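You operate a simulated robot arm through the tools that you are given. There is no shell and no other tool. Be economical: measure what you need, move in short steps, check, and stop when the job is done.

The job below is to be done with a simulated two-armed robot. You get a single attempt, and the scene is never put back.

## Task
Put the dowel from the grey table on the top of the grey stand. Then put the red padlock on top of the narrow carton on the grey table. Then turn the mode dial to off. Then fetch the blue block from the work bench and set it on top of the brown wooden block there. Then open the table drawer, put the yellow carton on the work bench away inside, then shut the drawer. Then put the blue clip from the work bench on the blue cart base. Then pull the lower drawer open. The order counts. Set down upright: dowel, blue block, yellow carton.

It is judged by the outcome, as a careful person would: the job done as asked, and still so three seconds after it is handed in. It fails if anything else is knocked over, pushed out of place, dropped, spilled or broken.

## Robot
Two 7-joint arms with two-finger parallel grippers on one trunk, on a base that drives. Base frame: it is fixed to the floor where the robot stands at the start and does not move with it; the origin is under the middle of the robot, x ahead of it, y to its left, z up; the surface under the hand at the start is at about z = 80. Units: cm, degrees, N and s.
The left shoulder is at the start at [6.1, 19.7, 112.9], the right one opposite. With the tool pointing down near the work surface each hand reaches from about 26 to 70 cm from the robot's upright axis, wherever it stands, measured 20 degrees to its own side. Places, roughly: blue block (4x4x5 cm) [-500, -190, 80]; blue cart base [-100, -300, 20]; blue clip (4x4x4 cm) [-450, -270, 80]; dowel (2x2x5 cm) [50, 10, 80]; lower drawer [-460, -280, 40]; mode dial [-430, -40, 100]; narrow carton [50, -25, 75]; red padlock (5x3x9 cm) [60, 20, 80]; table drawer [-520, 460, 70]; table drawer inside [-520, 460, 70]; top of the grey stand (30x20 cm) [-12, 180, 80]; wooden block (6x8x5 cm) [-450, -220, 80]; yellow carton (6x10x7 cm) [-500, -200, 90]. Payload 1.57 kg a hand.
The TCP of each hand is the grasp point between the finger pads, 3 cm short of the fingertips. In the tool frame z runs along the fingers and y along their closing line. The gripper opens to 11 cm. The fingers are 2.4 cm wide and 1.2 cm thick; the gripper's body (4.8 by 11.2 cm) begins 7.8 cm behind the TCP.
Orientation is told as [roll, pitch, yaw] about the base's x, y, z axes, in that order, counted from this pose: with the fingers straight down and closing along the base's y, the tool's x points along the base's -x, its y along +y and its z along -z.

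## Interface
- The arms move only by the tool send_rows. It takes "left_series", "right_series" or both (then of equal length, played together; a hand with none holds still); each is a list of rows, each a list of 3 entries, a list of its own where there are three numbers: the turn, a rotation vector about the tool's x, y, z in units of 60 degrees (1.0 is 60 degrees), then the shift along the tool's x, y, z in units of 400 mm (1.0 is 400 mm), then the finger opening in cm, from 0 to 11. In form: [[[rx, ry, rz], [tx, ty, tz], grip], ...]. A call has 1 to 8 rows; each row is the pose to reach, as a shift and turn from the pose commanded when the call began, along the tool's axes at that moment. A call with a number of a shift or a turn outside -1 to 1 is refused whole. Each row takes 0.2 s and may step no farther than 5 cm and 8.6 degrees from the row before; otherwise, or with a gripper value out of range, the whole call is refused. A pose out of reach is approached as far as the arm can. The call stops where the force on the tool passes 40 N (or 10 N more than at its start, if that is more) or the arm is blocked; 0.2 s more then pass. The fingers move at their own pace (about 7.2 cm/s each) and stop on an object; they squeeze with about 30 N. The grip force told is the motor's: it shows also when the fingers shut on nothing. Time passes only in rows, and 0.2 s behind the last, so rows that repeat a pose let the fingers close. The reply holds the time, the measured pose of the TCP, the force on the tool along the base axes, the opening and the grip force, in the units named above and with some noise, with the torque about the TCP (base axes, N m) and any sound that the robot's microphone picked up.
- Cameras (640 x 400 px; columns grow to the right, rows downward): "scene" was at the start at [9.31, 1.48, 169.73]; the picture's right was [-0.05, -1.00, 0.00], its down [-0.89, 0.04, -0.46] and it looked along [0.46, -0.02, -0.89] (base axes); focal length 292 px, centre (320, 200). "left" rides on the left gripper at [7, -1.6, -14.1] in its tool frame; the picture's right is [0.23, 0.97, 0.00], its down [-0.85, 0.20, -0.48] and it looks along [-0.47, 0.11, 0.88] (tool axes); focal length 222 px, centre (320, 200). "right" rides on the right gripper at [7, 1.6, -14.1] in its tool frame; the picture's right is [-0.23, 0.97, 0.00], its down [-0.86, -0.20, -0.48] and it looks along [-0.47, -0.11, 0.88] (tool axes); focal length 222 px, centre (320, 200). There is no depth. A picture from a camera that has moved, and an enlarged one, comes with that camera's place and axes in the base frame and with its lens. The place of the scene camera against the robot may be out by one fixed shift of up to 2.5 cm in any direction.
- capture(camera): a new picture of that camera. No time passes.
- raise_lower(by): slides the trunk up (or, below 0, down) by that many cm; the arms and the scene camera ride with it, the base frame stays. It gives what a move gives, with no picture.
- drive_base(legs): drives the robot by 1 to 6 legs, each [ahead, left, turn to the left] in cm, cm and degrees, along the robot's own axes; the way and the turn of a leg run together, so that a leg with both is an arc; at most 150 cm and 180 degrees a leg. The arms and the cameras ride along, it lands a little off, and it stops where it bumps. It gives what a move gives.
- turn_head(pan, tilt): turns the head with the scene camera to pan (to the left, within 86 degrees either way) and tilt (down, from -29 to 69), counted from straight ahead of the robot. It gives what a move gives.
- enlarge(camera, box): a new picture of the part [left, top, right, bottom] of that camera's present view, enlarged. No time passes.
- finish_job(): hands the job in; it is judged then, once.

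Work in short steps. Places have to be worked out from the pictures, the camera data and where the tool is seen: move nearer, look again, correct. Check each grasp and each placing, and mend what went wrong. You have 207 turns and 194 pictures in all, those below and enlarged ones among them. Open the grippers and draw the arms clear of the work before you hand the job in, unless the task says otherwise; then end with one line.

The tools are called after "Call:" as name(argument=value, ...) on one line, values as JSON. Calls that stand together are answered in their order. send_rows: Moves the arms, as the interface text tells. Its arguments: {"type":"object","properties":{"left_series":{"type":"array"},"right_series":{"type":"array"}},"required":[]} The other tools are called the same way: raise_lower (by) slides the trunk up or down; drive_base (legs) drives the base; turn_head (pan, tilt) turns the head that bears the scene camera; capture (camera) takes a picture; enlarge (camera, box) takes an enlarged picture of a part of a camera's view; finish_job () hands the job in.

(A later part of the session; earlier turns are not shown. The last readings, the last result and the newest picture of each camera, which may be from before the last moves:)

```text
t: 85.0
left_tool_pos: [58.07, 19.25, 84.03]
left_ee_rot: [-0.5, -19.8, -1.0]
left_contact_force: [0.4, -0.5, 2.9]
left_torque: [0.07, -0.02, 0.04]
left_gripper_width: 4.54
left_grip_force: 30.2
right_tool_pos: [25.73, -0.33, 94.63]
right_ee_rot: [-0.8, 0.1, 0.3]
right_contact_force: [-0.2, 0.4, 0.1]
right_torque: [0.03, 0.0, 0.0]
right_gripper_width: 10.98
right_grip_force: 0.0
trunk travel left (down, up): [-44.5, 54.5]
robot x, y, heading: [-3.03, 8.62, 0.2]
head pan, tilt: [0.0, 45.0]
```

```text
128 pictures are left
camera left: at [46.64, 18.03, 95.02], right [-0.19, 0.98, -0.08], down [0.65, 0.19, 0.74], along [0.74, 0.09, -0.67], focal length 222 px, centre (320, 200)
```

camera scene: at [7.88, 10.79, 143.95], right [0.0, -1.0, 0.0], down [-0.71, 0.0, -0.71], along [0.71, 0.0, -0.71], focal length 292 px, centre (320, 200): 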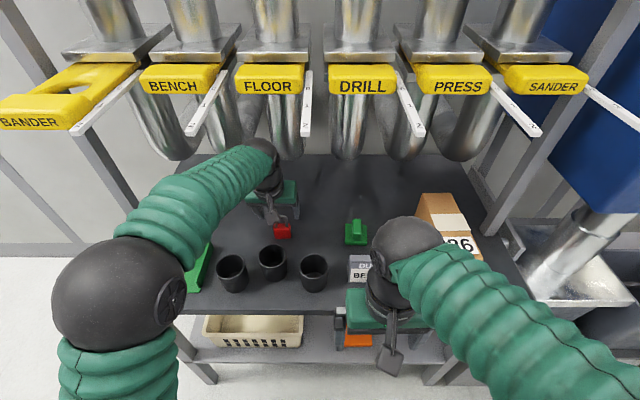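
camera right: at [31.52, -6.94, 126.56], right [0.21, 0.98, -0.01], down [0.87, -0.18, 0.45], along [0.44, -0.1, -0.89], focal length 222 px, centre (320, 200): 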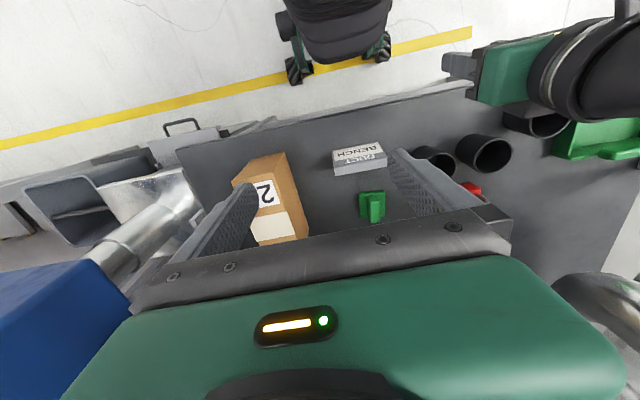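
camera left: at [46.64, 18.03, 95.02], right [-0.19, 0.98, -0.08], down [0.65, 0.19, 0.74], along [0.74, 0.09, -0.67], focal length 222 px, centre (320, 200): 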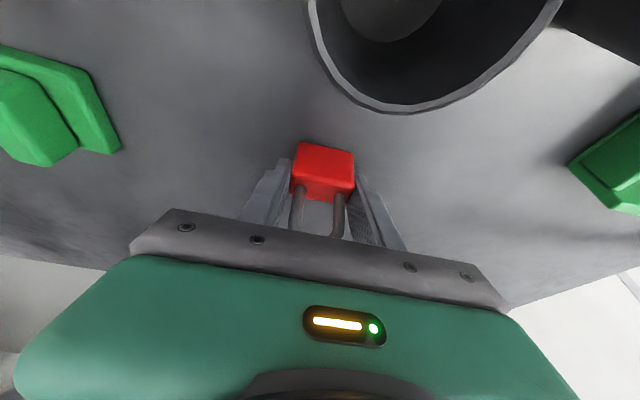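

The padlock is gripped at 4.5 cm. I lift 9 cm and back out to x≈36.

Call:
send_rows(left_series=[[[0, 0, 0], [-0.038, 0, -0.106], 3], [[0, 0, 0], [-0.076, 0, -0.212], 3], [[0, 0, 0], [0.0275, 0, -0.249], 3], [[0, 0, 0], [0.131, 0, -0.287], 3], [[0, 0, 0], [0.2345, 0, -0.324], 3], [[0, 0, 0], [0.338, 0, -0.361], 3], [[0, 0, 0], [0.4415, 0, -0.3985], 3]])

Call:
capture(camera="left")

Call:
capture(camera="right")

```text
t: 86.6
left_tool_pos: [35.73, 19.75, 93.13]
left_ee_rot: [-0.5, -20.0, -1.0]
left_contact_force: [-0.1, -0.9, -0.6]
left_torque: [0.03, 0.0, -0.01]
left_gripper_width: 4.51
left_grip_force: 29.9
right_tool_pos: [25.69, -0.25, 94.75]
right_ee_rot: [-0.8, 0.0, 0.3]
right_contact_force: [-0.3, 0.4, -0.1]
right_torque: [0.01, -0.05, -0.01]
right_gripper_width: 11.02
right_grip_force: 0.0
trunk travel left (down, up): [-44.5, 54.5]
robot x, y, heading: [-3.12, 9.01, 0.1]
head pan, tilt: [0.0, 45.0]
```

```text
127 pictures are left
camera left: at [24.32, 18.53, 104.1], right [-0.19, 0.98, -0.08], down [0.64, 0.19, 0.74], along [0.74, 0.09, -0.67], focal length 222 px, centre (320, 200)
```

left: 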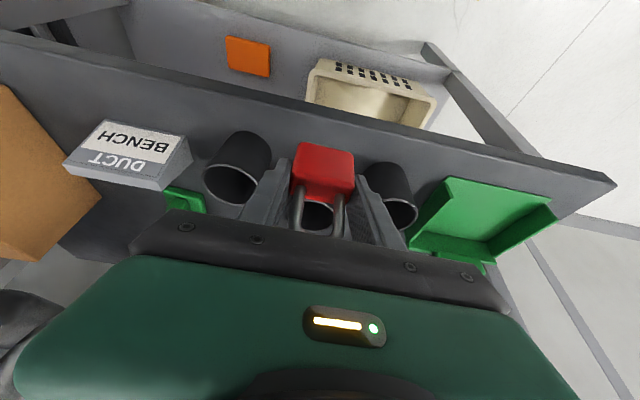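

```text
126 pictures are left
camera right: at [18.61, 1.53, 108.74], right [0.22, 0.97, -0.01], down [0.86, -0.19, 0.48], along [0.47, -0.12, -0.88], focal length 222 px, centre (320, 200)
```

right: 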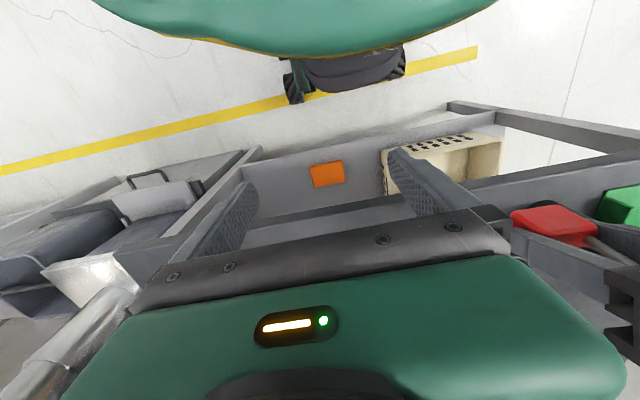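

The padlock is held well. I raise the trunk so it clears the carton, then strafe right about 44 cm to bring the left hand in line with the carton.

Call:
raise_lower(by=20)

Call:
drive_base(legs=[[0, -44, 0]])

Call:
capture(camera="scene")

Call:
capture(camera="left")

```text
t: 88.8
left_tool_pos: [35.89, 19.75, 113.11]
left_ee_rot: [-0.5, -19.8, -1.0]
left_contact_force: [-0.9, 0.5, -1.1]
left_torque: [0.01, -0.02, 0.03]
left_gripper_width: 4.56
left_grip_force: 29.8
right_tool_pos: [25.69, -0.2, 114.64]
right_ee_rot: [-0.9, 0.1, 0.4]
right_contact_force: [-0.4, 0.1, -0.8]
right_torque: [0.0, -0.01, 0.0]
right_gripper_width: 11.0
right_grip_force: 0.1
trunk travel left (down, up): [-64.5, 34.5]
robot x, y, heading: [-3.17, 8.98, -0.0]
head pan, tilt: [0.0, 45.0]
```

```text
t: 91.4
left_tool_pos: [35.89, -23.28, 113.02]
left_ee_rot: [-0.8, -19.7, -1.0]
left_contact_force: [1.1, 0.1, -0.7]
left_torque: [0.01, 0.03, -0.05]
left_gripper_width: 4.55
left_grip_force: 30.1
right_tool_pos: [25.71, -43.02, 114.6]
right_ee_rot: [-1.3, 0.2, 0.3]
right_contact_force: [0.2, 0.0, -0.4]
right_torque: [0.0, -0.03, 0.02]
right_gripper_width: 10.98
right_grip_force: 0.1
trunk travel left (down, up): [-64.5, 34.5]
robot x, y, heading: [-3.21, -34.79, 0.3]
head pan, tilt: [0.0, 45.0]
```

```text
125 pictures are left
camera scene: at [7.84, -31.66, 163.95], right [0.0, -1.0, 0.01], down [-0.71, 0.0, -0.71], along [0.71, 0.0, -0.71], focal length 292 px, centre (320, 200)
```

scene: 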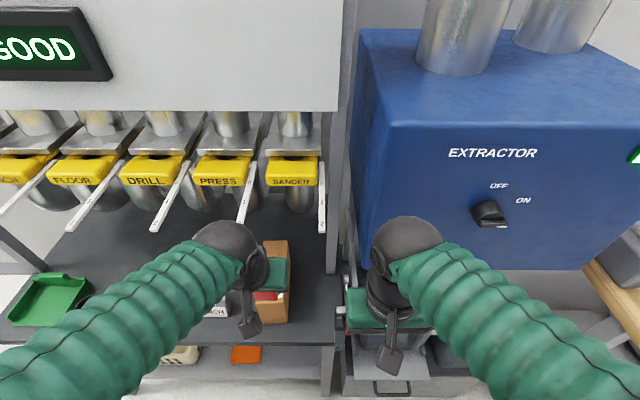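

```text
124 pictures are left
camera left: at [24.62, -24.23, 124.01], right [-0.19, 0.98, -0.09], down [0.65, 0.2, 0.74], along [0.74, 0.08, -0.67], focal length 222 px, centre (320, 200)
```

left: 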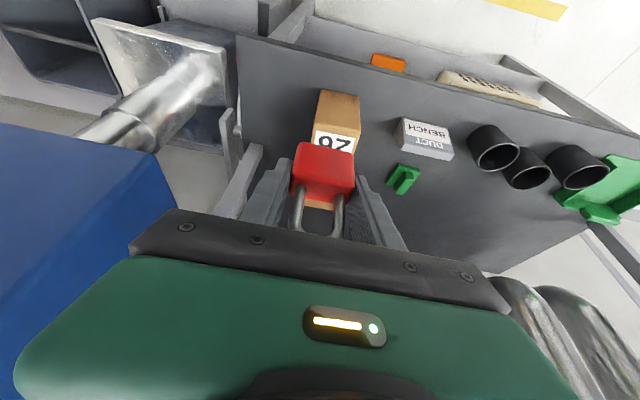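

The carton lies right ahead. I'll zoom in on it to get its top edges.

Call:
enlarge(camera="left", box=[260, 70, 420, 250])

Call:
enlarge(camera="scene", box=[200, 220, 320, 340])

```text
2.22 times, centred on (340, 160) of left
camera zoom: at [24.62, -24.23, 124.01], right [-0.19, 0.98, -0.09], down [0.65, 0.2, 0.74], along [0.74, 0.08, -0.67], focal length 494 px, centre (276, 289)
```

zoom: 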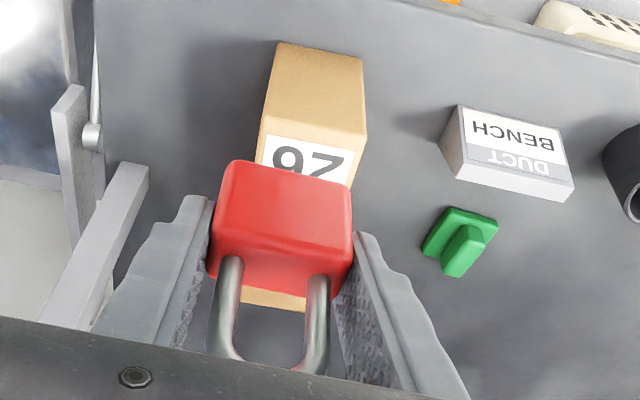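

```text
3.33 times, centred on (260, 280) of scene
camera zoom: at [7.84, -31.66, 163.95], right [0.0, -1.0, 0.01], down [-0.71, 0.0, -0.71], along [0.71, 0.0, -0.71], focal length 972 px, centre (520, -67)
```

zoom: 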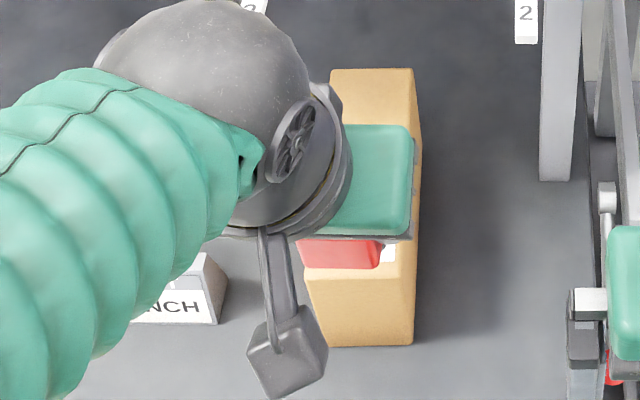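

The carton top is at z≈93.4, x from 42 to 61, and centred at y≈−21.3, 7.4 cm wide. I'll set the padlock near x≈45.5 to keep the wrist out from under the strips. I lower the trunk 12 cm and move forward above it.

Call:
raise_lower(by=-12)

Call:
send_rows(left_series=[[[0, 0, 0], [-0.075, 0.025, 0.027], 3], [[0, 0, 0], [-0.15, 0.05, 0.055], 3], [[0, 0, 0], [-0.226, 0.054, 0.081], 3]])

Call:
capture(camera="left")

Call:
capture(camera="scene")

```text
t: 92.9
left_tool_pos: [36.02, -23.71, 101.15]
left_ee_rot: [-0.5, -19.9, -1.1]
left_contact_force: [0.5, -0.4, -1.7]
left_torque: [0.03, 0.0, -0.06]
left_gripper_width: 4.55
left_grip_force: 30.1
right_tool_pos: [25.81, -43.67, 102.62]
right_ee_rot: [-0.9, 0.1, 0.3]
right_contact_force: [0.3, 0.9, -0.2]
right_torque: [0.03, 0.04, 0.01]
right_gripper_width: 11.02
right_grip_force: 0.1
trunk travel left (down, up): [-52.5, 46.5]
robot x, y, heading: [-3.05, -33.97, -0.2]
head pan, tilt: [0.0, 45.0]
```

```text
t: 93.7
left_tool_pos: [45.46, -21.88, 101.27]
left_ee_rot: [-0.4, -19.9, -1.0]
left_contact_force: [-0.7, -0.5, -0.2]
left_torque: [-0.02, 0.03, -0.01]
left_gripper_width: 4.56
left_grip_force: 29.7
right_tool_pos: [25.49, -43.76, 102.57]
right_ee_rot: [-0.7, 0.0, 0.2]
right_contact_force: [-0.3, -1.0, 0.3]
right_torque: [-0.01, 0.0, -0.03]
right_gripper_width: 10.99
right_grip_force: 0.1
trunk travel left (down, up): [-52.5, 46.5]
robot x, y, heading: [-3.17, -34.48, 0.2]
head pan, tilt: [0.0, 45.0]
```

```text
121 pictures are left
camera left: at [34.06, -23.1, 112.11], right [-0.19, 0.98, -0.08], down [0.65, 0.19, 0.74], along [0.74, 0.09, -0.67], focal length 222 px, centre (320, 200)
```

left: 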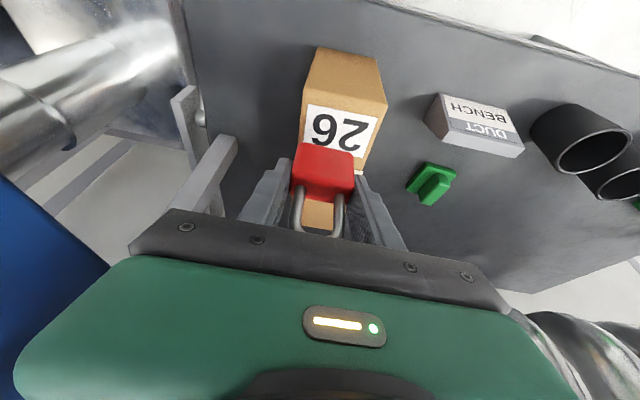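

```text
120 pictures are left
camera scene: at [7.32, -32.69, 151.97], right [0.0, -1.0, 0.0], down [-0.71, 0.0, -0.71], along [0.71, 0.0, -0.71], focal length 292 px, centre (320, 200)
```

scene: 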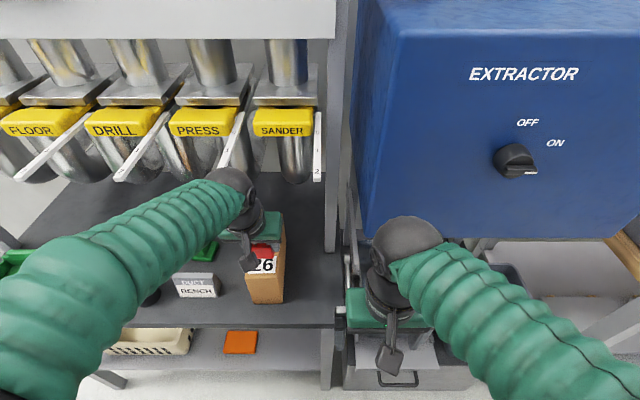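

The carton's top front edge is at z≈93.7 and its centre at y≈−21.0. I shift +0.9 cm in y and descend 3.2 cm, then feel for contact.

Call:
send_rows(left_series=[[[0, 0, 0], [0.01, 0.01, 0.028], 3], [[0, 0, 0], [0.018, 0.022, 0.05], 3], [[0, 0, 0], [0.025, 0.022, 0.07], 3]])

Call:
send_rows(left_series=[[[0, 0, 0], [0.003, 0, 0.007], 3], [[0, 0, 0], [0.005, 0, 0.014], 3]])

Call:
capture(camera="left")

Call:
enlarge(camera="scene", box=[180, 120, 330, 320])

```text
t: 94.5
left_tool_pos: [45.59, -20.88, 97.99]
left_ee_rot: [-0.5, -19.7, -1.1]
left_contact_force: [-0.7, -0.3, -0.6]
left_torque: [0.0, -0.01, 0.03]
left_gripper_width: 4.55
left_grip_force: 30.0
right_tool_pos: [25.83, -43.65, 102.62]
right_ee_rot: [-0.9, 0.0, 0.2]
right_contact_force: [-0.7, -0.2, 0.0]
right_torque: [-0.01, 0.0, -0.02]
right_gripper_width: 10.97
right_grip_force: 0.1
trunk travel left (down, up): [-52.5, 46.5]
robot x, y, heading: [-3.29, -34.24, -0.1]
head pan, tilt: [0.0, 45.0]
```

```text
t: 95.1
left_tool_pos: [45.65, -21.03, 97.56]
left_ee_rot: [-0.6, -19.8, -1.0]
left_contact_force: [-0.9, 0.6, -0.9]
left_torque: [0.05, 0.01, 0.01]
left_gripper_width: 4.53
left_grip_force: 29.8
right_tool_pos: [25.69, -43.67, 102.57]
right_ee_rot: [-0.9, 0.1, 0.2]
right_contact_force: [-0.6, -0.7, -0.3]
right_torque: [0.01, -0.02, 0.02]
right_gripper_width: 10.97
right_grip_force: 0.1
trunk travel left (down, up): [-52.5, 46.5]
robot x, y, heading: [-2.9, -34.16, -0.0]
head pan, tilt: [0.0, 45.0]
```

```text
119 pictures are left
camera left: at [34.24, -22.14, 108.43], right [-0.19, 0.98, -0.08], down [0.65, 0.19, 0.74], along [0.74, 0.09, -0.67], focal length 222 px, centre (320, 200)
```

left: 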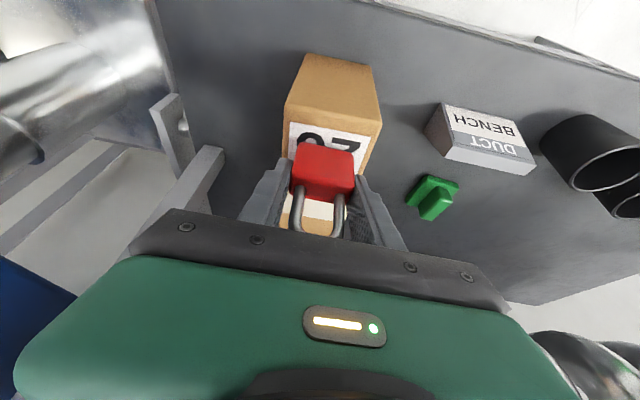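

```text
2.00 times, centred on (255, 220) of scene
camera zoom: at [7.9, -32.55, 151.95], right [0.0, -1.0, 0.0], down [-0.71, 0.0, -0.71], along [0.71, 0.0, -0.71], focal length 584 px, centre (450, 160)
```

zoom: 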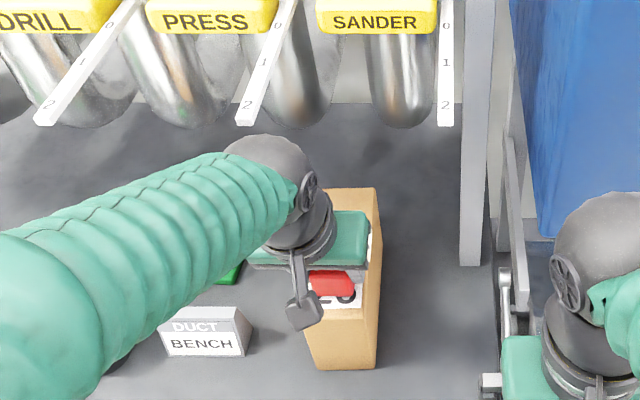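

No contact yet. I continue down in 0.25 cm steps.

Call:
send_rows(left_series=[[[0, 0, 0], [0.002, 0, 0.006], 3], [[0, 0, 0], [0.004, 0, 0.012], 3], [[0, 0, 0], [0.006, 0, 0.018], 3]])

```text
t: 95.9
left_tool_pos: [45.69, -20.99, 97.12]
left_ee_rot: [-0.5, -20.2, -1.1]
left_contact_force: [-1.1, 2.8, 14.9]
left_torque: [0.48, 0.1, 0.0]
left_gripper_width: 4.55
left_grip_force: 29.9
right_tool_pos: [25.7, -43.54, 102.69]
right_ee_rot: [-0.9, 0.0, 0.2]
right_contact_force: [1.2, 0.0, -0.1]
right_torque: [0.04, 0.01, 0.03]
right_gripper_width: 11.0
right_grip_force: 0.1
trunk travel left (down, up): [-52.5, 46.5]
robot x, y, heading: [-2.99, -33.74, 0.1]
head pan, tilt: [0.0, 45.0]
```

Contact at 15 N. I open the fingers, then back straight out toward the robot so the wrist doesn't rise.

Call:
send_rows(left_series=[[[0, 0, 0], [-0.001, 0, -0.003], 3], [[0, 0, 0], [-0.001, 0, -0.003], 7], [[0, 0, 0], [-0.001, 0, -0.003], 7], [[0, 0, 0], [-0.001, 0, -0.003], 7], [[0, 0, 0], [0.06, 0, -0.04], 7], [[0, 0, 0], [0.15, 0, -0.075], 7], [[0, 0, 0], [0.25, 0, -0.11], 7]])

Call:
capture(camera="left")

Call:
enlarge(camera="scene", box=[180, 120, 330, 320])

```text
t: 97.5
left_tool_pos: [34.59, -20.59, 97.53]
left_ee_rot: [-0.5, -19.9, -1.1]
left_contact_force: [-0.7, -0.1, 0.2]
left_torque: [-0.03, -0.04, 0.02]
left_gripper_width: 7.03
left_grip_force: 0.1
right_tool_pos: [25.54, -43.59, 102.74]
right_ee_rot: [-0.9, 0.0, 0.2]
right_contact_force: [-1.0, 0.6, 0.7]
right_torque: [-0.06, -0.02, -0.01]
right_gripper_width: 10.99
right_grip_force: 0.1
trunk travel left (down, up): [-52.5, 46.5]
robot x, y, heading: [-2.73, -34.07, -0.1]
head pan, tilt: [0.0, 45.0]
```

```text
117 pictures are left
camera left: at [23.24, -21.7, 108.41], right [-0.19, 0.98, -0.08], down [0.64, 0.19, 0.74], along [0.74, 0.09, -0.67], focal length 222 px, centre (320, 200)
```

left: 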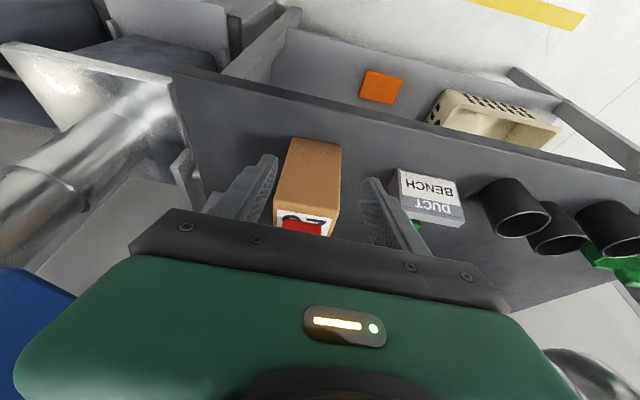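

```text
2.00 times, centred on (255, 220) of scene
camera zoom: at [7.54, -32.51, 151.98], right [0.0, -1.0, 0.0], down [-0.71, 0.0, -0.71], along [0.71, 0.0, -0.71], focal length 584 px, centre (450, 160)
```

zoom: 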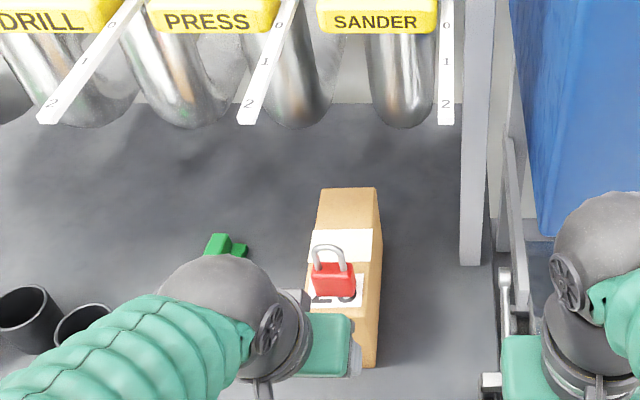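

The padlock stands on the carton. Next is the mode dial near [-430, -40, 100]. I back off, level the left hand, and turn around to look.

Call:
drive_base(legs=[[-40, 0, 0]])

Call:
send_rows(left_series=[[[0, 0.11, 0], [0.02, 0, -0.05], 7], [[0, 0.22, 0], [0.03, 0.02, -0.09], 7], [[0, 0.332, 0], [0.04, 0.03, -0.13], 7]])

Call:
drive_base(legs=[[0, 0, 180]])

Call:
turn_head(pan=0, tilt=15)

Call:
capture(camera="scene")

```text
t: 100.0
left_tool_pos: [-5.56, -20.57, 97.5]
left_ee_rot: [-0.5, -19.8, -0.8]
left_contact_force: [0.5, 0.3, 0.5]
left_torque: [-0.01, 0.05, 0.02]
left_gripper_width: 6.98
left_grip_force: 0.0
right_tool_pos: [-14.52, -43.72, 102.76]
right_ee_rot: [-0.9, 0.1, 0.3]
right_contact_force: [-0.5, -0.2, -0.2]
right_torque: [0.05, 0.0, -0.02]
right_gripper_width: 11.01
right_grip_force: 0.1
trunk travel left (down, up): [-52.5, 46.5]
robot x, y, heading: [-43.3, -34.6, 0.1]
head pan, tilt: [0.0, 45.0]
```

```text
t: 100.8
left_tool_pos: [-8.83, -19.27, 101.88]
left_ee_rot: [-0.5, 0.2, -1.1]
left_contact_force: [-1.2, -0.2, -0.6]
left_torque: [0.0, 0.0, 0.0]
left_gripper_width: 6.99
left_grip_force: 0.2
right_tool_pos: [-14.54, -43.58, 102.55]
right_ee_rot: [-0.9, 0.1, 0.3]
right_contact_force: [1.3, 0.1, 0.4]
right_torque: [-0.01, -0.04, -0.02]
right_gripper_width: 11.0
right_grip_force: 0.0
trunk travel left (down, up): [-52.5, 46.5]
robot x, y, heading: [-43.5, -34.36, 0.2]
head pan, tilt: [0.0, 45.0]
```

```text
t: 108.8
left_tool_pos: [-76.51, -52.88, 101.87]
left_ee_rot: [-0.5, 0.2, -175.3]
left_contact_force: [0.1, -0.4, -0.8]
left_torque: [-0.04, 0.02, -0.03]
left_gripper_width: 6.99
left_grip_force: 0.0
right_tool_pos: [-73.15, -27.98, 102.5]
right_ee_rot: [-1.0, 0.2, -174.0]
right_contact_force: [-0.5, 0.1, 0.2]
right_torque: [-0.01, 0.04, 0.01]
right_gripper_width: 11.01
right_grip_force: 0.0
trunk travel left (down, up): [-52.5, 46.5]
robot x, y, heading: [-43.78, -34.2, -174.4]
head pan, tilt: [0.0, 45.0]
```

```text
t: 109.8
left_tool_pos: [-76.39, -52.82, 101.75]
left_ee_rot: [-0.4, 0.1, -175.4]
left_contact_force: [0.0, -0.3, -0.9]
left_torque: [0.01, 0.0, 0.0]
left_gripper_width: 7.04
left_grip_force: 0.0
right_tool_pos: [-73.22, -27.98, 102.59]
right_ee_rot: [-1.0, 0.1, -174.0]
right_contact_force: [0.2, -0.5, -0.3]
right_torque: [0.0, 0.01, 0.03]
right_gripper_width: 11.01
right_grip_force: 0.0
trunk travel left (down, up): [-52.5, 46.5]
robot x, y, heading: [-43.48, -34.52, -174.0]
head pan, tilt: [0.0, 15.0]
```

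```text
115 pictures are left
camera scene: at [-56.19, -33.9, 156.63], right [-0.1, 0.99, 0.0], down [0.26, 0.03, -0.97], along [-0.96, -0.1, -0.26], focal length 292 px, centre (320, 200)
```

scene: 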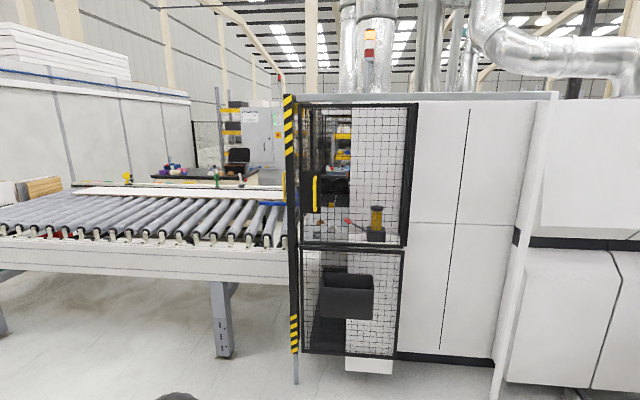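

A machine with a mesh guard and roller conveyor stands ahead. I'll zoom around the expected dial location.

Call:
enlarge(camera="scene", box=[280, 90, 440, 250])

Call:
enlarge(camera="scene", box=[120, 80, 320, 220])

Call:
turn_head(pan=50, tilt=20)

Call:
capture(camera="scene")

Call:
turn_head(pan=-55, tilt=20)

Call:
capture(camera="scene")

```text
2.50 times, centred on (360, 170) of scene
camera zoom: at [-56.19, -33.9, 156.63], right [-0.1, 0.99, 0.0], down [0.26, 0.03, -0.97], along [-0.96, -0.1, -0.26], focal length 729 px, centre (220, 275)
```

zoom: 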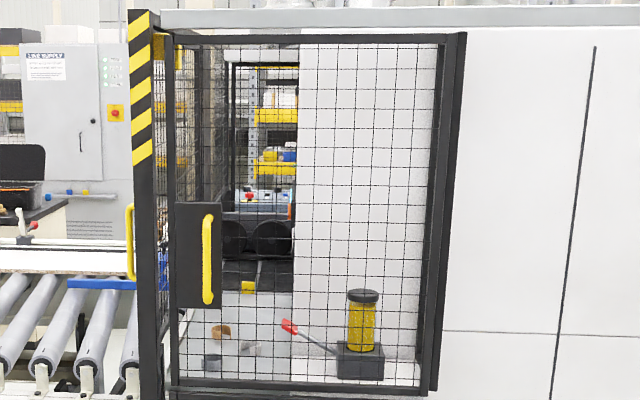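

```text
2.86 times, centred on (220, 150) of scene
camera zoom: at [-56.19, -33.9, 156.63], right [-0.1, 0.99, 0.0], down [0.26, 0.03, -0.97], along [-0.96, -0.1, -0.26], focal length 834 px, centre (606, 343)
```

zoom: 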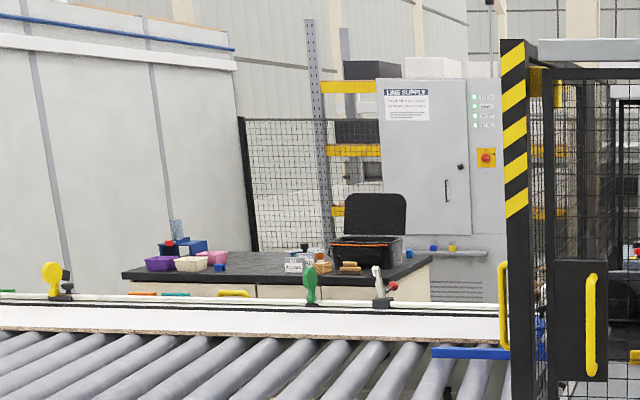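

```text
t: 110.9
left_tool_pos: [-76.47, -52.89, 101.93]
left_ee_rot: [-0.4, 0.2, -175.4]
left_contact_force: [0.6, -0.9, -0.8]
left_torque: [0.04, 0.0, 0.03]
left_gripper_width: 7.01
left_grip_force: 0.0
right_tool_pos: [-73.26, -28.06, 102.58]
right_ee_rot: [-0.8, 0.0, -174.0]
right_contact_force: [-0.3, 0.4, -0.2]
right_torque: [0.0, -0.03, 0.01]
right_gripper_width: 11.0
right_grip_force: 0.1
trunk travel left (down, up): [-52.5, 46.5]
robot x, y, heading: [-43.19, -34.1, -174.1]
head pan, tilt: [50.0, 20.0]
```

```text
112 pictures are left
camera scene: at [-52.14, -40.65, 155.82], right [-0.83, 0.56, 0.0], down [0.19, 0.28, -0.94], along [-0.53, -0.78, -0.34], focal length 292 px, centre (320, 200)
```

scene: 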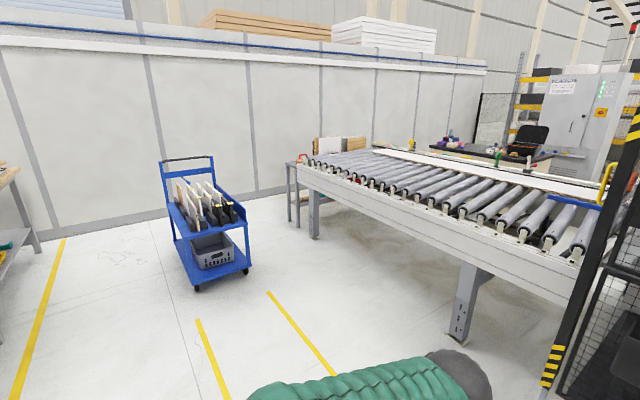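

```text
t: 112.8
left_tool_pos: [-76.56, -52.95, 101.95]
left_ee_rot: [-0.4, 0.1, -175.4]
left_contact_force: [-0.6, 0.4, 1.0]
left_torque: [-0.01, -0.01, 0.01]
left_gripper_width: 6.99
left_grip_force: 0.1
right_tool_pos: [-73.21, -27.97, 102.64]
right_ee_rot: [-0.8, 0.1, -174.1]
right_contact_force: [-0.6, 0.0, -0.1]
right_torque: [0.01, -0.01, -0.01]
right_gripper_width: 11.0
right_grip_force: 0.0
trunk travel left (down, up): [-52.5, 46.5]
robot x, y, heading: [-43.35, -34.22, -174.4]
head pan, tilt: [-55.0, 20.0]
```

```text
111 pictures are left
camera scene: at [-52.99, -25.9, 155.83], right [0.76, 0.65, 0.0], down [0.22, -0.26, -0.94], along [-0.61, 0.71, -0.34], focal length 292 px, centre (320, 200)
```

scene: 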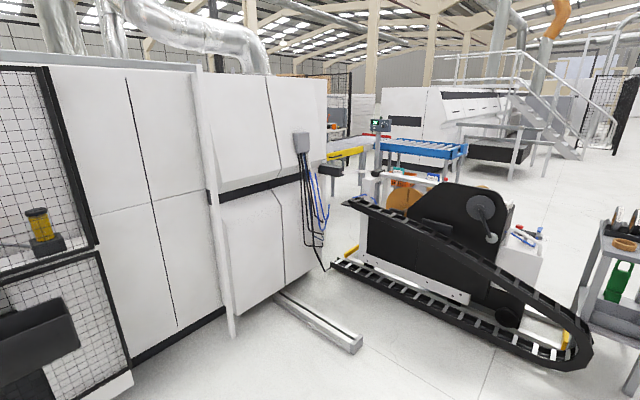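

The dial and bench lie beyond the conveyor (its front edge at x≈−215, its end near y≈−320). There is a passage between the conveyor's end and the wall at y≈−480. I go down x≈−15, past the blue cart, and look again.

Call:
drive_base(legs=[[0, 0, 84], [0, 25, 0], [140, 0, 0], [110, 0, 0], [0, 0, -60]])

Call:
turn_head(pan=-15, tilt=25)

Call:
capture(camera="scene")

```text
t: 132.5
left_tool_pos: [-47.51, -310.89, 101.83]
left_ee_rot: [-0.4, 0.1, -152.7]
left_contact_force: [0.5, 0.7, -0.4]
left_torque: [-0.02, -0.04, 0.01]
left_gripper_width: 7.0
left_grip_force: 0.0
right_tool_pos: [-54.05, -286.75, 102.62]
right_ee_rot: [-1.0, 0.1, -151.3]
right_contact_force: [-0.8, -0.8, 0.0]
right_torque: [0.05, 0.01, 0.02]
right_gripper_width: 11.0
right_grip_force: 0.0
trunk travel left (down, up): [-52.5, 46.5]
robot x, y, heading: [-24.14, -281.01, -151.4]
head pan, tilt: [-55.0, 20.0]
```

```text
t: 133.5
left_tool_pos: [-47.51, -310.91, 101.76]
left_ee_rot: [-0.4, 0.0, -152.7]
left_contact_force: [-0.2, 0.4, 0.1]
left_torque: [0.02, 0.03, 0.01]
left_gripper_width: 6.99
left_grip_force: 0.0
right_tool_pos: [-54.06, -286.85, 102.54]
right_ee_rot: [-0.9, 0.2, -151.3]
right_contact_force: [-0.5, 0.4, -0.3]
right_torque: [0.0, -0.02, -0.01]
right_gripper_width: 11.0
right_grip_force: 0.1
trunk travel left (down, up): [-52.5, 46.5]
robot x, y, heading: [-24.16, -280.59, -151.4]
head pan, tilt: [-15.0, 25.0]
```

```text
110 pictures are left
camera scene: at [-36.17, -283.05, 155.01], right [-0.23, 0.97, 0.0], down [0.41, 0.1, -0.91], along [-0.88, -0.21, -0.42], focal length 292 px, centre (320, 200)
```

scene: 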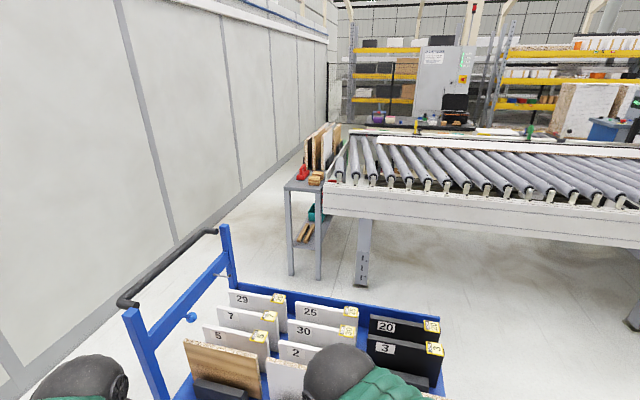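

The passage between the end table (y≈−350) and the wall (y≈−476) is about 126 cm wide. I move to its centreline y≈−411 behind the cart, facing −x, and check.

Call:
drive_base(legs=[[52.7, 96.6, 0], [0, 0, -28.6], [0, 19, 0]])

Call:
turn_head(pan=0, tilt=25)

Call:
capture(camera="scene")

```text
t: 141.7
left_tool_pos: [-56.52, -425.08, 101.87]
left_ee_rot: [-0.2, 0.1, 179.8]
left_contact_force: [-0.3, 0.6, 0.0]
left_torque: [-0.03, 0.0, 0.02]
left_gripper_width: 6.99
left_grip_force: 0.0
right_tool_pos: [-51.15, -400.63, 102.6]
right_ee_rot: [-0.6, 0.1, -178.6]
right_contact_force: [0.8, -0.3, -0.5]
right_torque: [-0.02, 0.0, 0.01]
right_gripper_width: 11.01
right_grip_force: 0.0
trunk travel left (down, up): [-52.5, 46.5]
robot x, y, heading: [-22.12, -409.41, -178.8]
head pan, tilt: [-15.0, 25.0]
```

```text
t: 142.5
left_tool_pos: [-56.41, -425.38, 101.89]
left_ee_rot: [-0.4, 0.1, 179.8]
left_contact_force: [-0.1, 0.0, 0.6]
left_torque: [0.01, -0.06, -0.04]
left_gripper_width: 7.04
left_grip_force: 0.0
right_tool_pos: [-51.18, -400.79, 102.68]
right_ee_rot: [-0.8, 0.1, -178.7]
right_contact_force: [0.6, -0.4, 0.0]
right_torque: [-0.02, 0.0, 0.01]
right_gripper_width: 11.03
right_grip_force: 0.1
trunk travel left (down, up): [-52.5, 46.5]
robot x, y, heading: [-22.44, -409.66, -178.9]
head pan, tilt: [0.0, 25.0]
```

```text
109 pictures are left
camera scene: at [-34.72, -408.05, 155.01], right [-0.02, 1.0, 0.0], down [0.42, 0.01, -0.91], along [-0.91, -0.02, -0.42], focal length 292 px, centre (320, 200)
```

scene: 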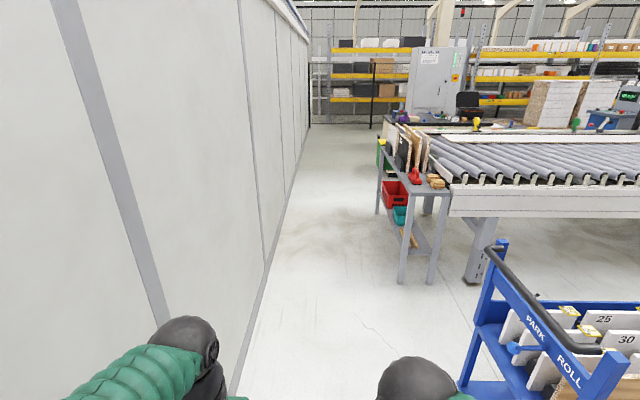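

The way is clear. I correct the heading and drive through to x≈−300.

Call:
drive_base(legs=[[0, -5, -1.1], [140, 0, 0], [140, 0, 0]])

Call:
turn_head(pan=-25, tilt=25)

Call:
capture(camera="scene")

Call:
turn_head(pan=-80, tilt=20)

Call:
capture(camera="scene")

```text
t: 156.6
left_tool_pos: [-337.74, -425.86, 101.91]
left_ee_rot: [-0.5, 0.1, -179.6]
left_contact_force: [-0.6, 1.1, 0.2]
left_torque: [-0.02, 0.02, -0.04]
left_gripper_width: 7.0
left_grip_force: 0.1
right_tool_pos: [-332.68, -401.53, 102.69]
right_ee_rot: [-0.9, 0.0, -178.2]
right_contact_force: [0.5, -0.3, 1.1]
right_torque: [-0.01, -0.01, 0.02]
right_gripper_width: 10.99
right_grip_force: 0.2
trunk travel left (down, up): [-52.5, 46.5]
robot x, y, heading: [-303.76, -410.12, -178.3]
head pan, tilt: [0.0, 25.0]
```

```text
t: 157.5
left_tool_pos: [-337.67, -426.0, 101.78]
left_ee_rot: [-0.4, 0.1, -179.5]
left_contact_force: [0.5, -0.1, -0.3]
left_torque: [-0.02, -0.01, 0.02]
left_gripper_width: 7.0
left_grip_force: 0.1
right_tool_pos: [-332.58, -401.42, 102.54]
right_ee_rot: [-0.9, 0.2, -178.1]
right_contact_force: [0.4, 0.7, 0.2]
right_torque: [-0.02, 0.04, -0.01]
right_gripper_width: 10.99
right_grip_force: 0.0
trunk travel left (down, up): [-52.5, 46.5]
robot x, y, heading: [-303.45, -410.35, -178.2]
head pan, tilt: [-25.0, 25.0]
```

```text
108 pictures are left
camera scene: at [-315.33, -404.64, 155.01], right [0.39, 0.92, 0.0], down [0.39, -0.17, -0.91], along [-0.83, 0.36, -0.42], focal length 292 px, centre (320, 200)
```

scene: 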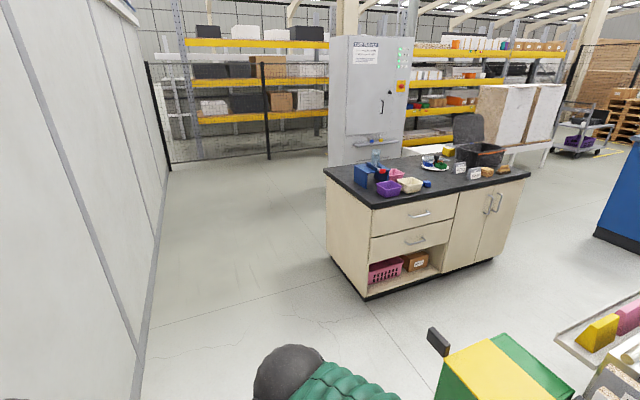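

```text
t: 158.8
left_tool_pos: [-337.7, -426.0, 101.8]
left_ee_rot: [-0.5, 0.2, -179.5]
left_contact_force: [-0.6, 0.6, -0.4]
left_torque: [0.04, -0.01, 0.01]
left_gripper_width: 7.02
left_grip_force: 0.0
right_tool_pos: [-332.66, -401.5, 102.6]
right_ee_rot: [-0.9, 0.1, -178.1]
right_contact_force: [-0.1, -0.3, 0.0]
right_torque: [0.01, -0.01, -0.02]
right_gripper_width: 11.01
right_grip_force: 0.1
trunk travel left (down, up): [-52.5, 46.5]
robot x, y, heading: [-303.42, -410.02, -178.2]
head pan, tilt: [-80.0, 20.0]
```

```text
107 pictures are left
camera scene: at [-308.77, -399.15, 155.83], right [0.98, 0.2, 0.0], down [0.07, -0.33, -0.94], along [-0.19, 0.92, -0.34], focal length 292 px, centre (320, 200)
```

scene: 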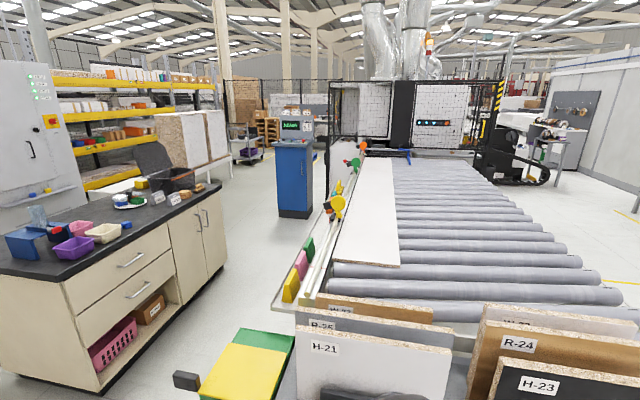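

The dial is evidently on the blue kiosk at about [-416, -40], facing this way, and the bench front is at x≈−448. I drive to x≈−400, turn to face +y, and look down the aisle.

Call:
raise_lower(by=12)

Call:
drive_base(legs=[[96, 0, 0], [0, 0, -91.8]])

Call:
turn_head(pan=0, tilt=35)

Call:
capture(camera="scene")

```text
t: 160.2
left_tool_pos: [-337.6, -425.92, 113.82]
left_ee_rot: [-0.5, 0.1, -179.6]
left_contact_force: [0.0, -0.8, 0.2]
left_torque: [0.01, 0.03, 0.01]
left_gripper_width: 7.01
left_grip_force: 0.0
right_tool_pos: [-332.64, -401.36, 114.53]
right_ee_rot: [-0.9, 0.0, -178.2]
right_contact_force: [0.3, -0.2, 0.3]
right_torque: [-0.03, 0.02, 0.02]
right_gripper_width: 11.0
right_grip_force: 0.1
trunk travel left (down, up): [-64.5, 34.5]
robot x, y, heading: [-303.55, -409.59, -178.2]
head pan, tilt: [-80.0, 20.0]
```

```text
t: 169.1
left_tool_pos: [-414.81, -378.38, 113.91]
left_ee_rot: [-0.5, 0.1, 90.3]
left_contact_force: [0.1, 0.6, -0.4]
left_torque: [-0.01, 0.02, 0.0]
left_gripper_width: 7.0
left_grip_force: 0.1
right_tool_pos: [-390.39, -383.56, 114.56]
right_ee_rot: [-0.9, 0.1, 91.8]
right_contact_force: [0.3, -0.2, -0.5]
right_torque: [-0.01, 0.06, -0.03]
right_gripper_width: 11.0
right_grip_force: 0.0
trunk travel left (down, up): [-64.5, 34.5]
robot x, y, heading: [-398.92, -412.45, 91.8]
head pan, tilt: [-80.0, 20.0]
```

```text
t: 170.6
left_tool_pos: [-414.81, -378.49, 113.9]
left_ee_rot: [-0.5, 0.0, 90.3]
left_contact_force: [-0.5, -0.5, 0.3]
left_torque: [0.01, -0.02, 0.01]
left_gripper_width: 7.0
left_grip_force: 0.0
right_tool_pos: [-390.43, -383.55, 114.6]
right_ee_rot: [-0.9, 0.1, 91.7]
right_contact_force: [0.3, 0.4, 0.2]
right_torque: [0.02, -0.01, 0.0]
right_gripper_width: 10.99
right_grip_force: 0.1
trunk travel left (down, up): [-64.5, 34.5]
robot x, y, heading: [-398.97, -412.92, 91.8]
head pan, tilt: [0.0, 35.0]
```

```text
106 pictures are left
camera scene: at [-399.45, -399.05, 165.44], right [1.0, 0.03, 0.0], down [0.02, -0.57, -0.82], along [-0.02, 0.82, -0.57], focal length 292 px, centre (320, 200)
```

scene: 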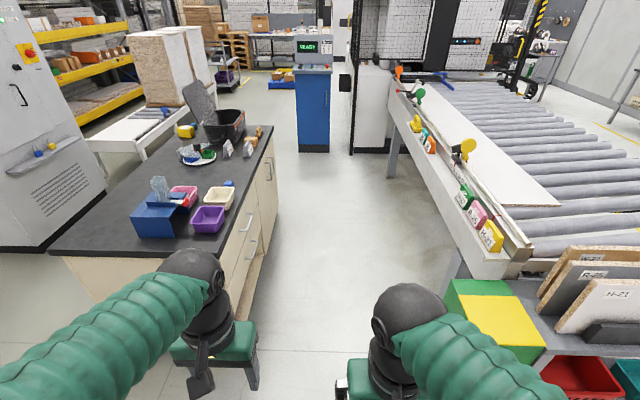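

The aisle is clear. I straighten and drive to about 75 cm from the kiosk.

Call:
drive_base(legs=[[0, -3, -2.2], [140, 0, 0], [140, 0, 0]])

Call:
turn_head(pan=0, tilt=40)

Call:
capture(camera="scene")

```text
t: 184.6
left_tool_pos: [-406.16, -98.21, 113.86]
left_ee_rot: [-0.5, 0.1, 88.4]
left_contact_force: [0.7, -0.1, 0.6]
left_torque: [0.01, -0.02, 0.0]
left_gripper_width: 7.02
left_grip_force: 0.0
right_tool_pos: [-381.8, -104.11, 114.66]
right_ee_rot: [-0.9, 0.0, 89.6]
right_contact_force: [-0.1, -0.2, 0.1]
right_torque: [-0.01, -0.01, 0.0]
right_gripper_width: 11.0
right_grip_force: 0.0
trunk travel left (down, up): [-64.5, 34.5]
robot x, y, heading: [-391.21, -133.32, 89.8]
head pan, tilt: [0.0, 35.0]
```

```text
t: 185.2
left_tool_pos: [-406.05, -98.12, 113.76]
left_ee_rot: [-0.5, 0.1, 88.2]
left_contact_force: [-1.0, -0.1, -0.2]
left_torque: [0.02, 0.08, -0.02]
left_gripper_width: 6.98
left_grip_force: 0.0
right_tool_pos: [-381.81, -104.22, 114.52]
right_ee_rot: [-0.9, 0.1, 89.8]
right_contact_force: [-0.4, 0.0, 0.1]
right_torque: [-0.02, -0.01, -0.06]
right_gripper_width: 11.0
right_grip_force: 0.0
trunk travel left (down, up): [-64.5, 34.5]
robot x, y, heading: [-391.35, -132.55, 89.5]
head pan, tilt: [0.0, 40.0]
```

```text
105 pictures are left
camera scene: at [-391.54, -119.68, 164.68], right [1.0, -0.01, 0.0], down [-0.01, -0.64, -0.77], along [0.01, 0.77, -0.64], focal length 292 px, centre (320, 200)
```

scene: 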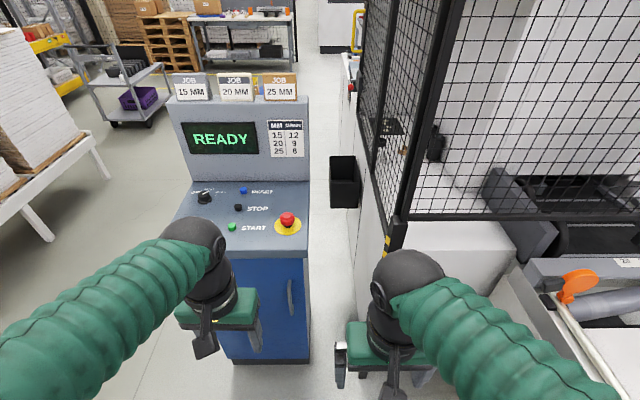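

Here is the kiosk console with a rotary dial at its upper left. I'll zoom in to read its positions.

Call:
enlarge(camera="scene", box=[170, 165, 320, 260])

Call:
capture(camera="left")

```text
4.21 times, centred on (245, 212) of scene
camera zoom: at [-391.54, -119.68, 164.68], right [1.0, -0.01, 0.0], down [-0.01, -0.64, -0.77], along [0.01, 0.77, -0.64], focal length 1228 px, centre (636, 147)
```

zoom: 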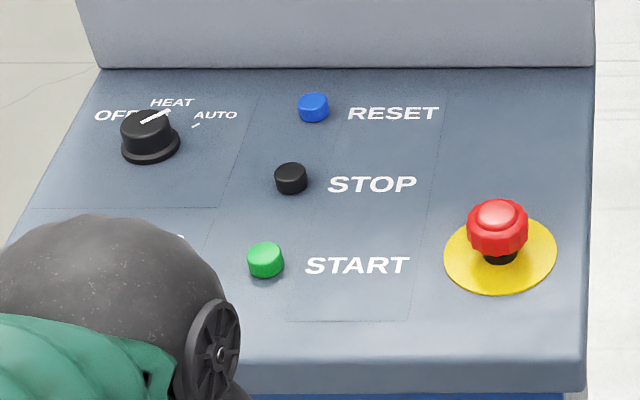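

```text
103 pictures are left
camera left: at [-404.76, -105.12, 127.98], right [-0.98, -0.2, -0.01], down [-0.18, 0.86, 0.48], along [-0.09, 0.47, -0.88], focal length 222 px, centre (320, 200)
```

left: 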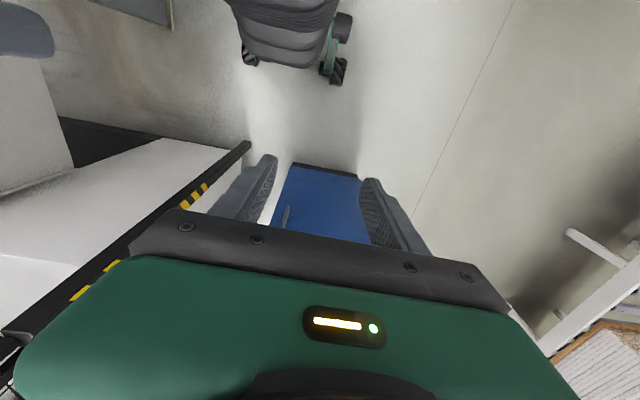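

The dial reads OFF / HEAT / AUTO and sits at about [-430, -42, 100]; the pointer seems to be on HEAT or AUTO. I shift the robot left and forward, then look at the dial with the left hand camera.

Call:
drive_base(legs=[[18, 25, 0]])

Call:
send_rows(left_series=[[[0, 0, 0], [0.0, 0, -0.05], 7], [[0, 0, 0], [0, 0, -0.1], 7]])

Call:
capture(camera="left")

Call:
capture(camera="scene")

```text
t: 187.3
left_tool_pos: [-429.54, -80.7, 114.02]
left_ee_rot: [0.0, 0.1, 89.0]
left_contact_force: [0.6, 0.8, 0.5]
left_torque: [-0.01, 0.08, -0.02]
left_gripper_width: 7.0
left_grip_force: 0.0
right_tool_pos: [-405.15, -86.37, 114.58]
right_ee_rot: [-0.4, 0.1, 90.4]
right_contact_force: [0.7, 0.1, -0.7]
right_torque: [-0.01, 0.06, 0.02]
right_gripper_width: 11.01
right_grip_force: 0.0
trunk travel left (down, up): [-64.5, 34.5]
robot x, y, heading: [-415.29, -115.38, 90.3]
head pan, tilt: [0.0, 40.0]
```

```text
t: 187.9
left_tool_pos: [-430.38, -80.85, 118.02]
left_ee_rot: [-0.5, 0.0, 88.9]
left_contact_force: [1.2, -0.6, 0.7]
left_torque: [0.0, 0.02, 0.02]
left_gripper_width: 7.01
left_grip_force: 0.1
right_tool_pos: [-405.74, -86.37, 114.6]
right_ee_rot: [-0.8, 0.1, 90.4]
right_contact_force: [0.3, -0.5, -0.1]
right_torque: [0.02, 0.0, 0.03]
right_gripper_width: 10.99
right_grip_force: 0.1
trunk travel left (down, up): [-64.5, 34.5]
robot x, y, heading: [-415.29, -115.33, 90.2]
head pan, tilt: [0.0, 40.0]
```

```text
102 pictures are left
camera left: at [-428.84, -87.63, 132.1], right [-0.98, -0.21, -0.01], down [-0.19, 0.86, 0.48], along [-0.09, 0.47, -0.88], focal length 222 px, centre (320, 200)
```

left: 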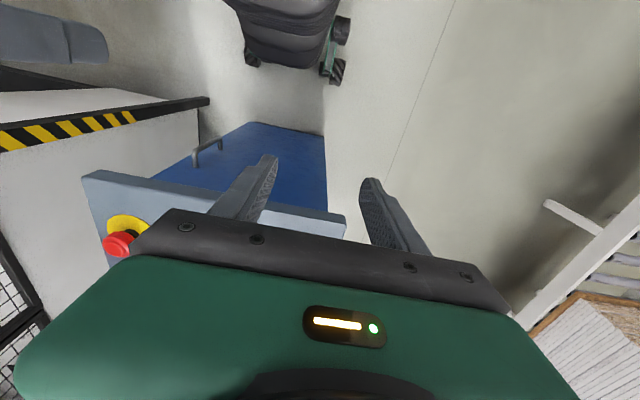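

```text
101 pictures are left
camera scene: at [-415.34, -101.98, 164.69], right [1.0, 0.0, 0.0], down [0.0, -0.64, -0.77], along [0.0, 0.77, -0.64], focal length 292 px, centre (320, 200)
```

scene: 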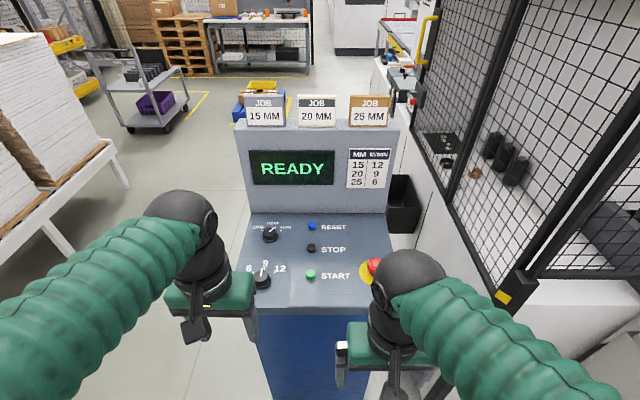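

There's a second dial (6/9/12). The mode dial is the upper one with OFF. I'll zoom in for its pointer and position.

Call:
enlarge(camera="scene", box=[230, 205, 330, 300])

```text
4.21 times, centred on (280, 252) of scene
camera zoom: at [-415.34, -101.98, 164.69], right [1.0, 0.0, 0.0], down [0.0, -0.64, -0.77], along [0.0, 0.77, -0.64], focal length 1228 px, centre (488, -21)
```

zoom: 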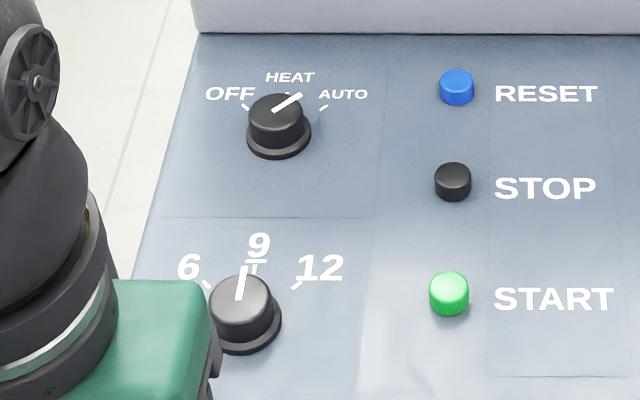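

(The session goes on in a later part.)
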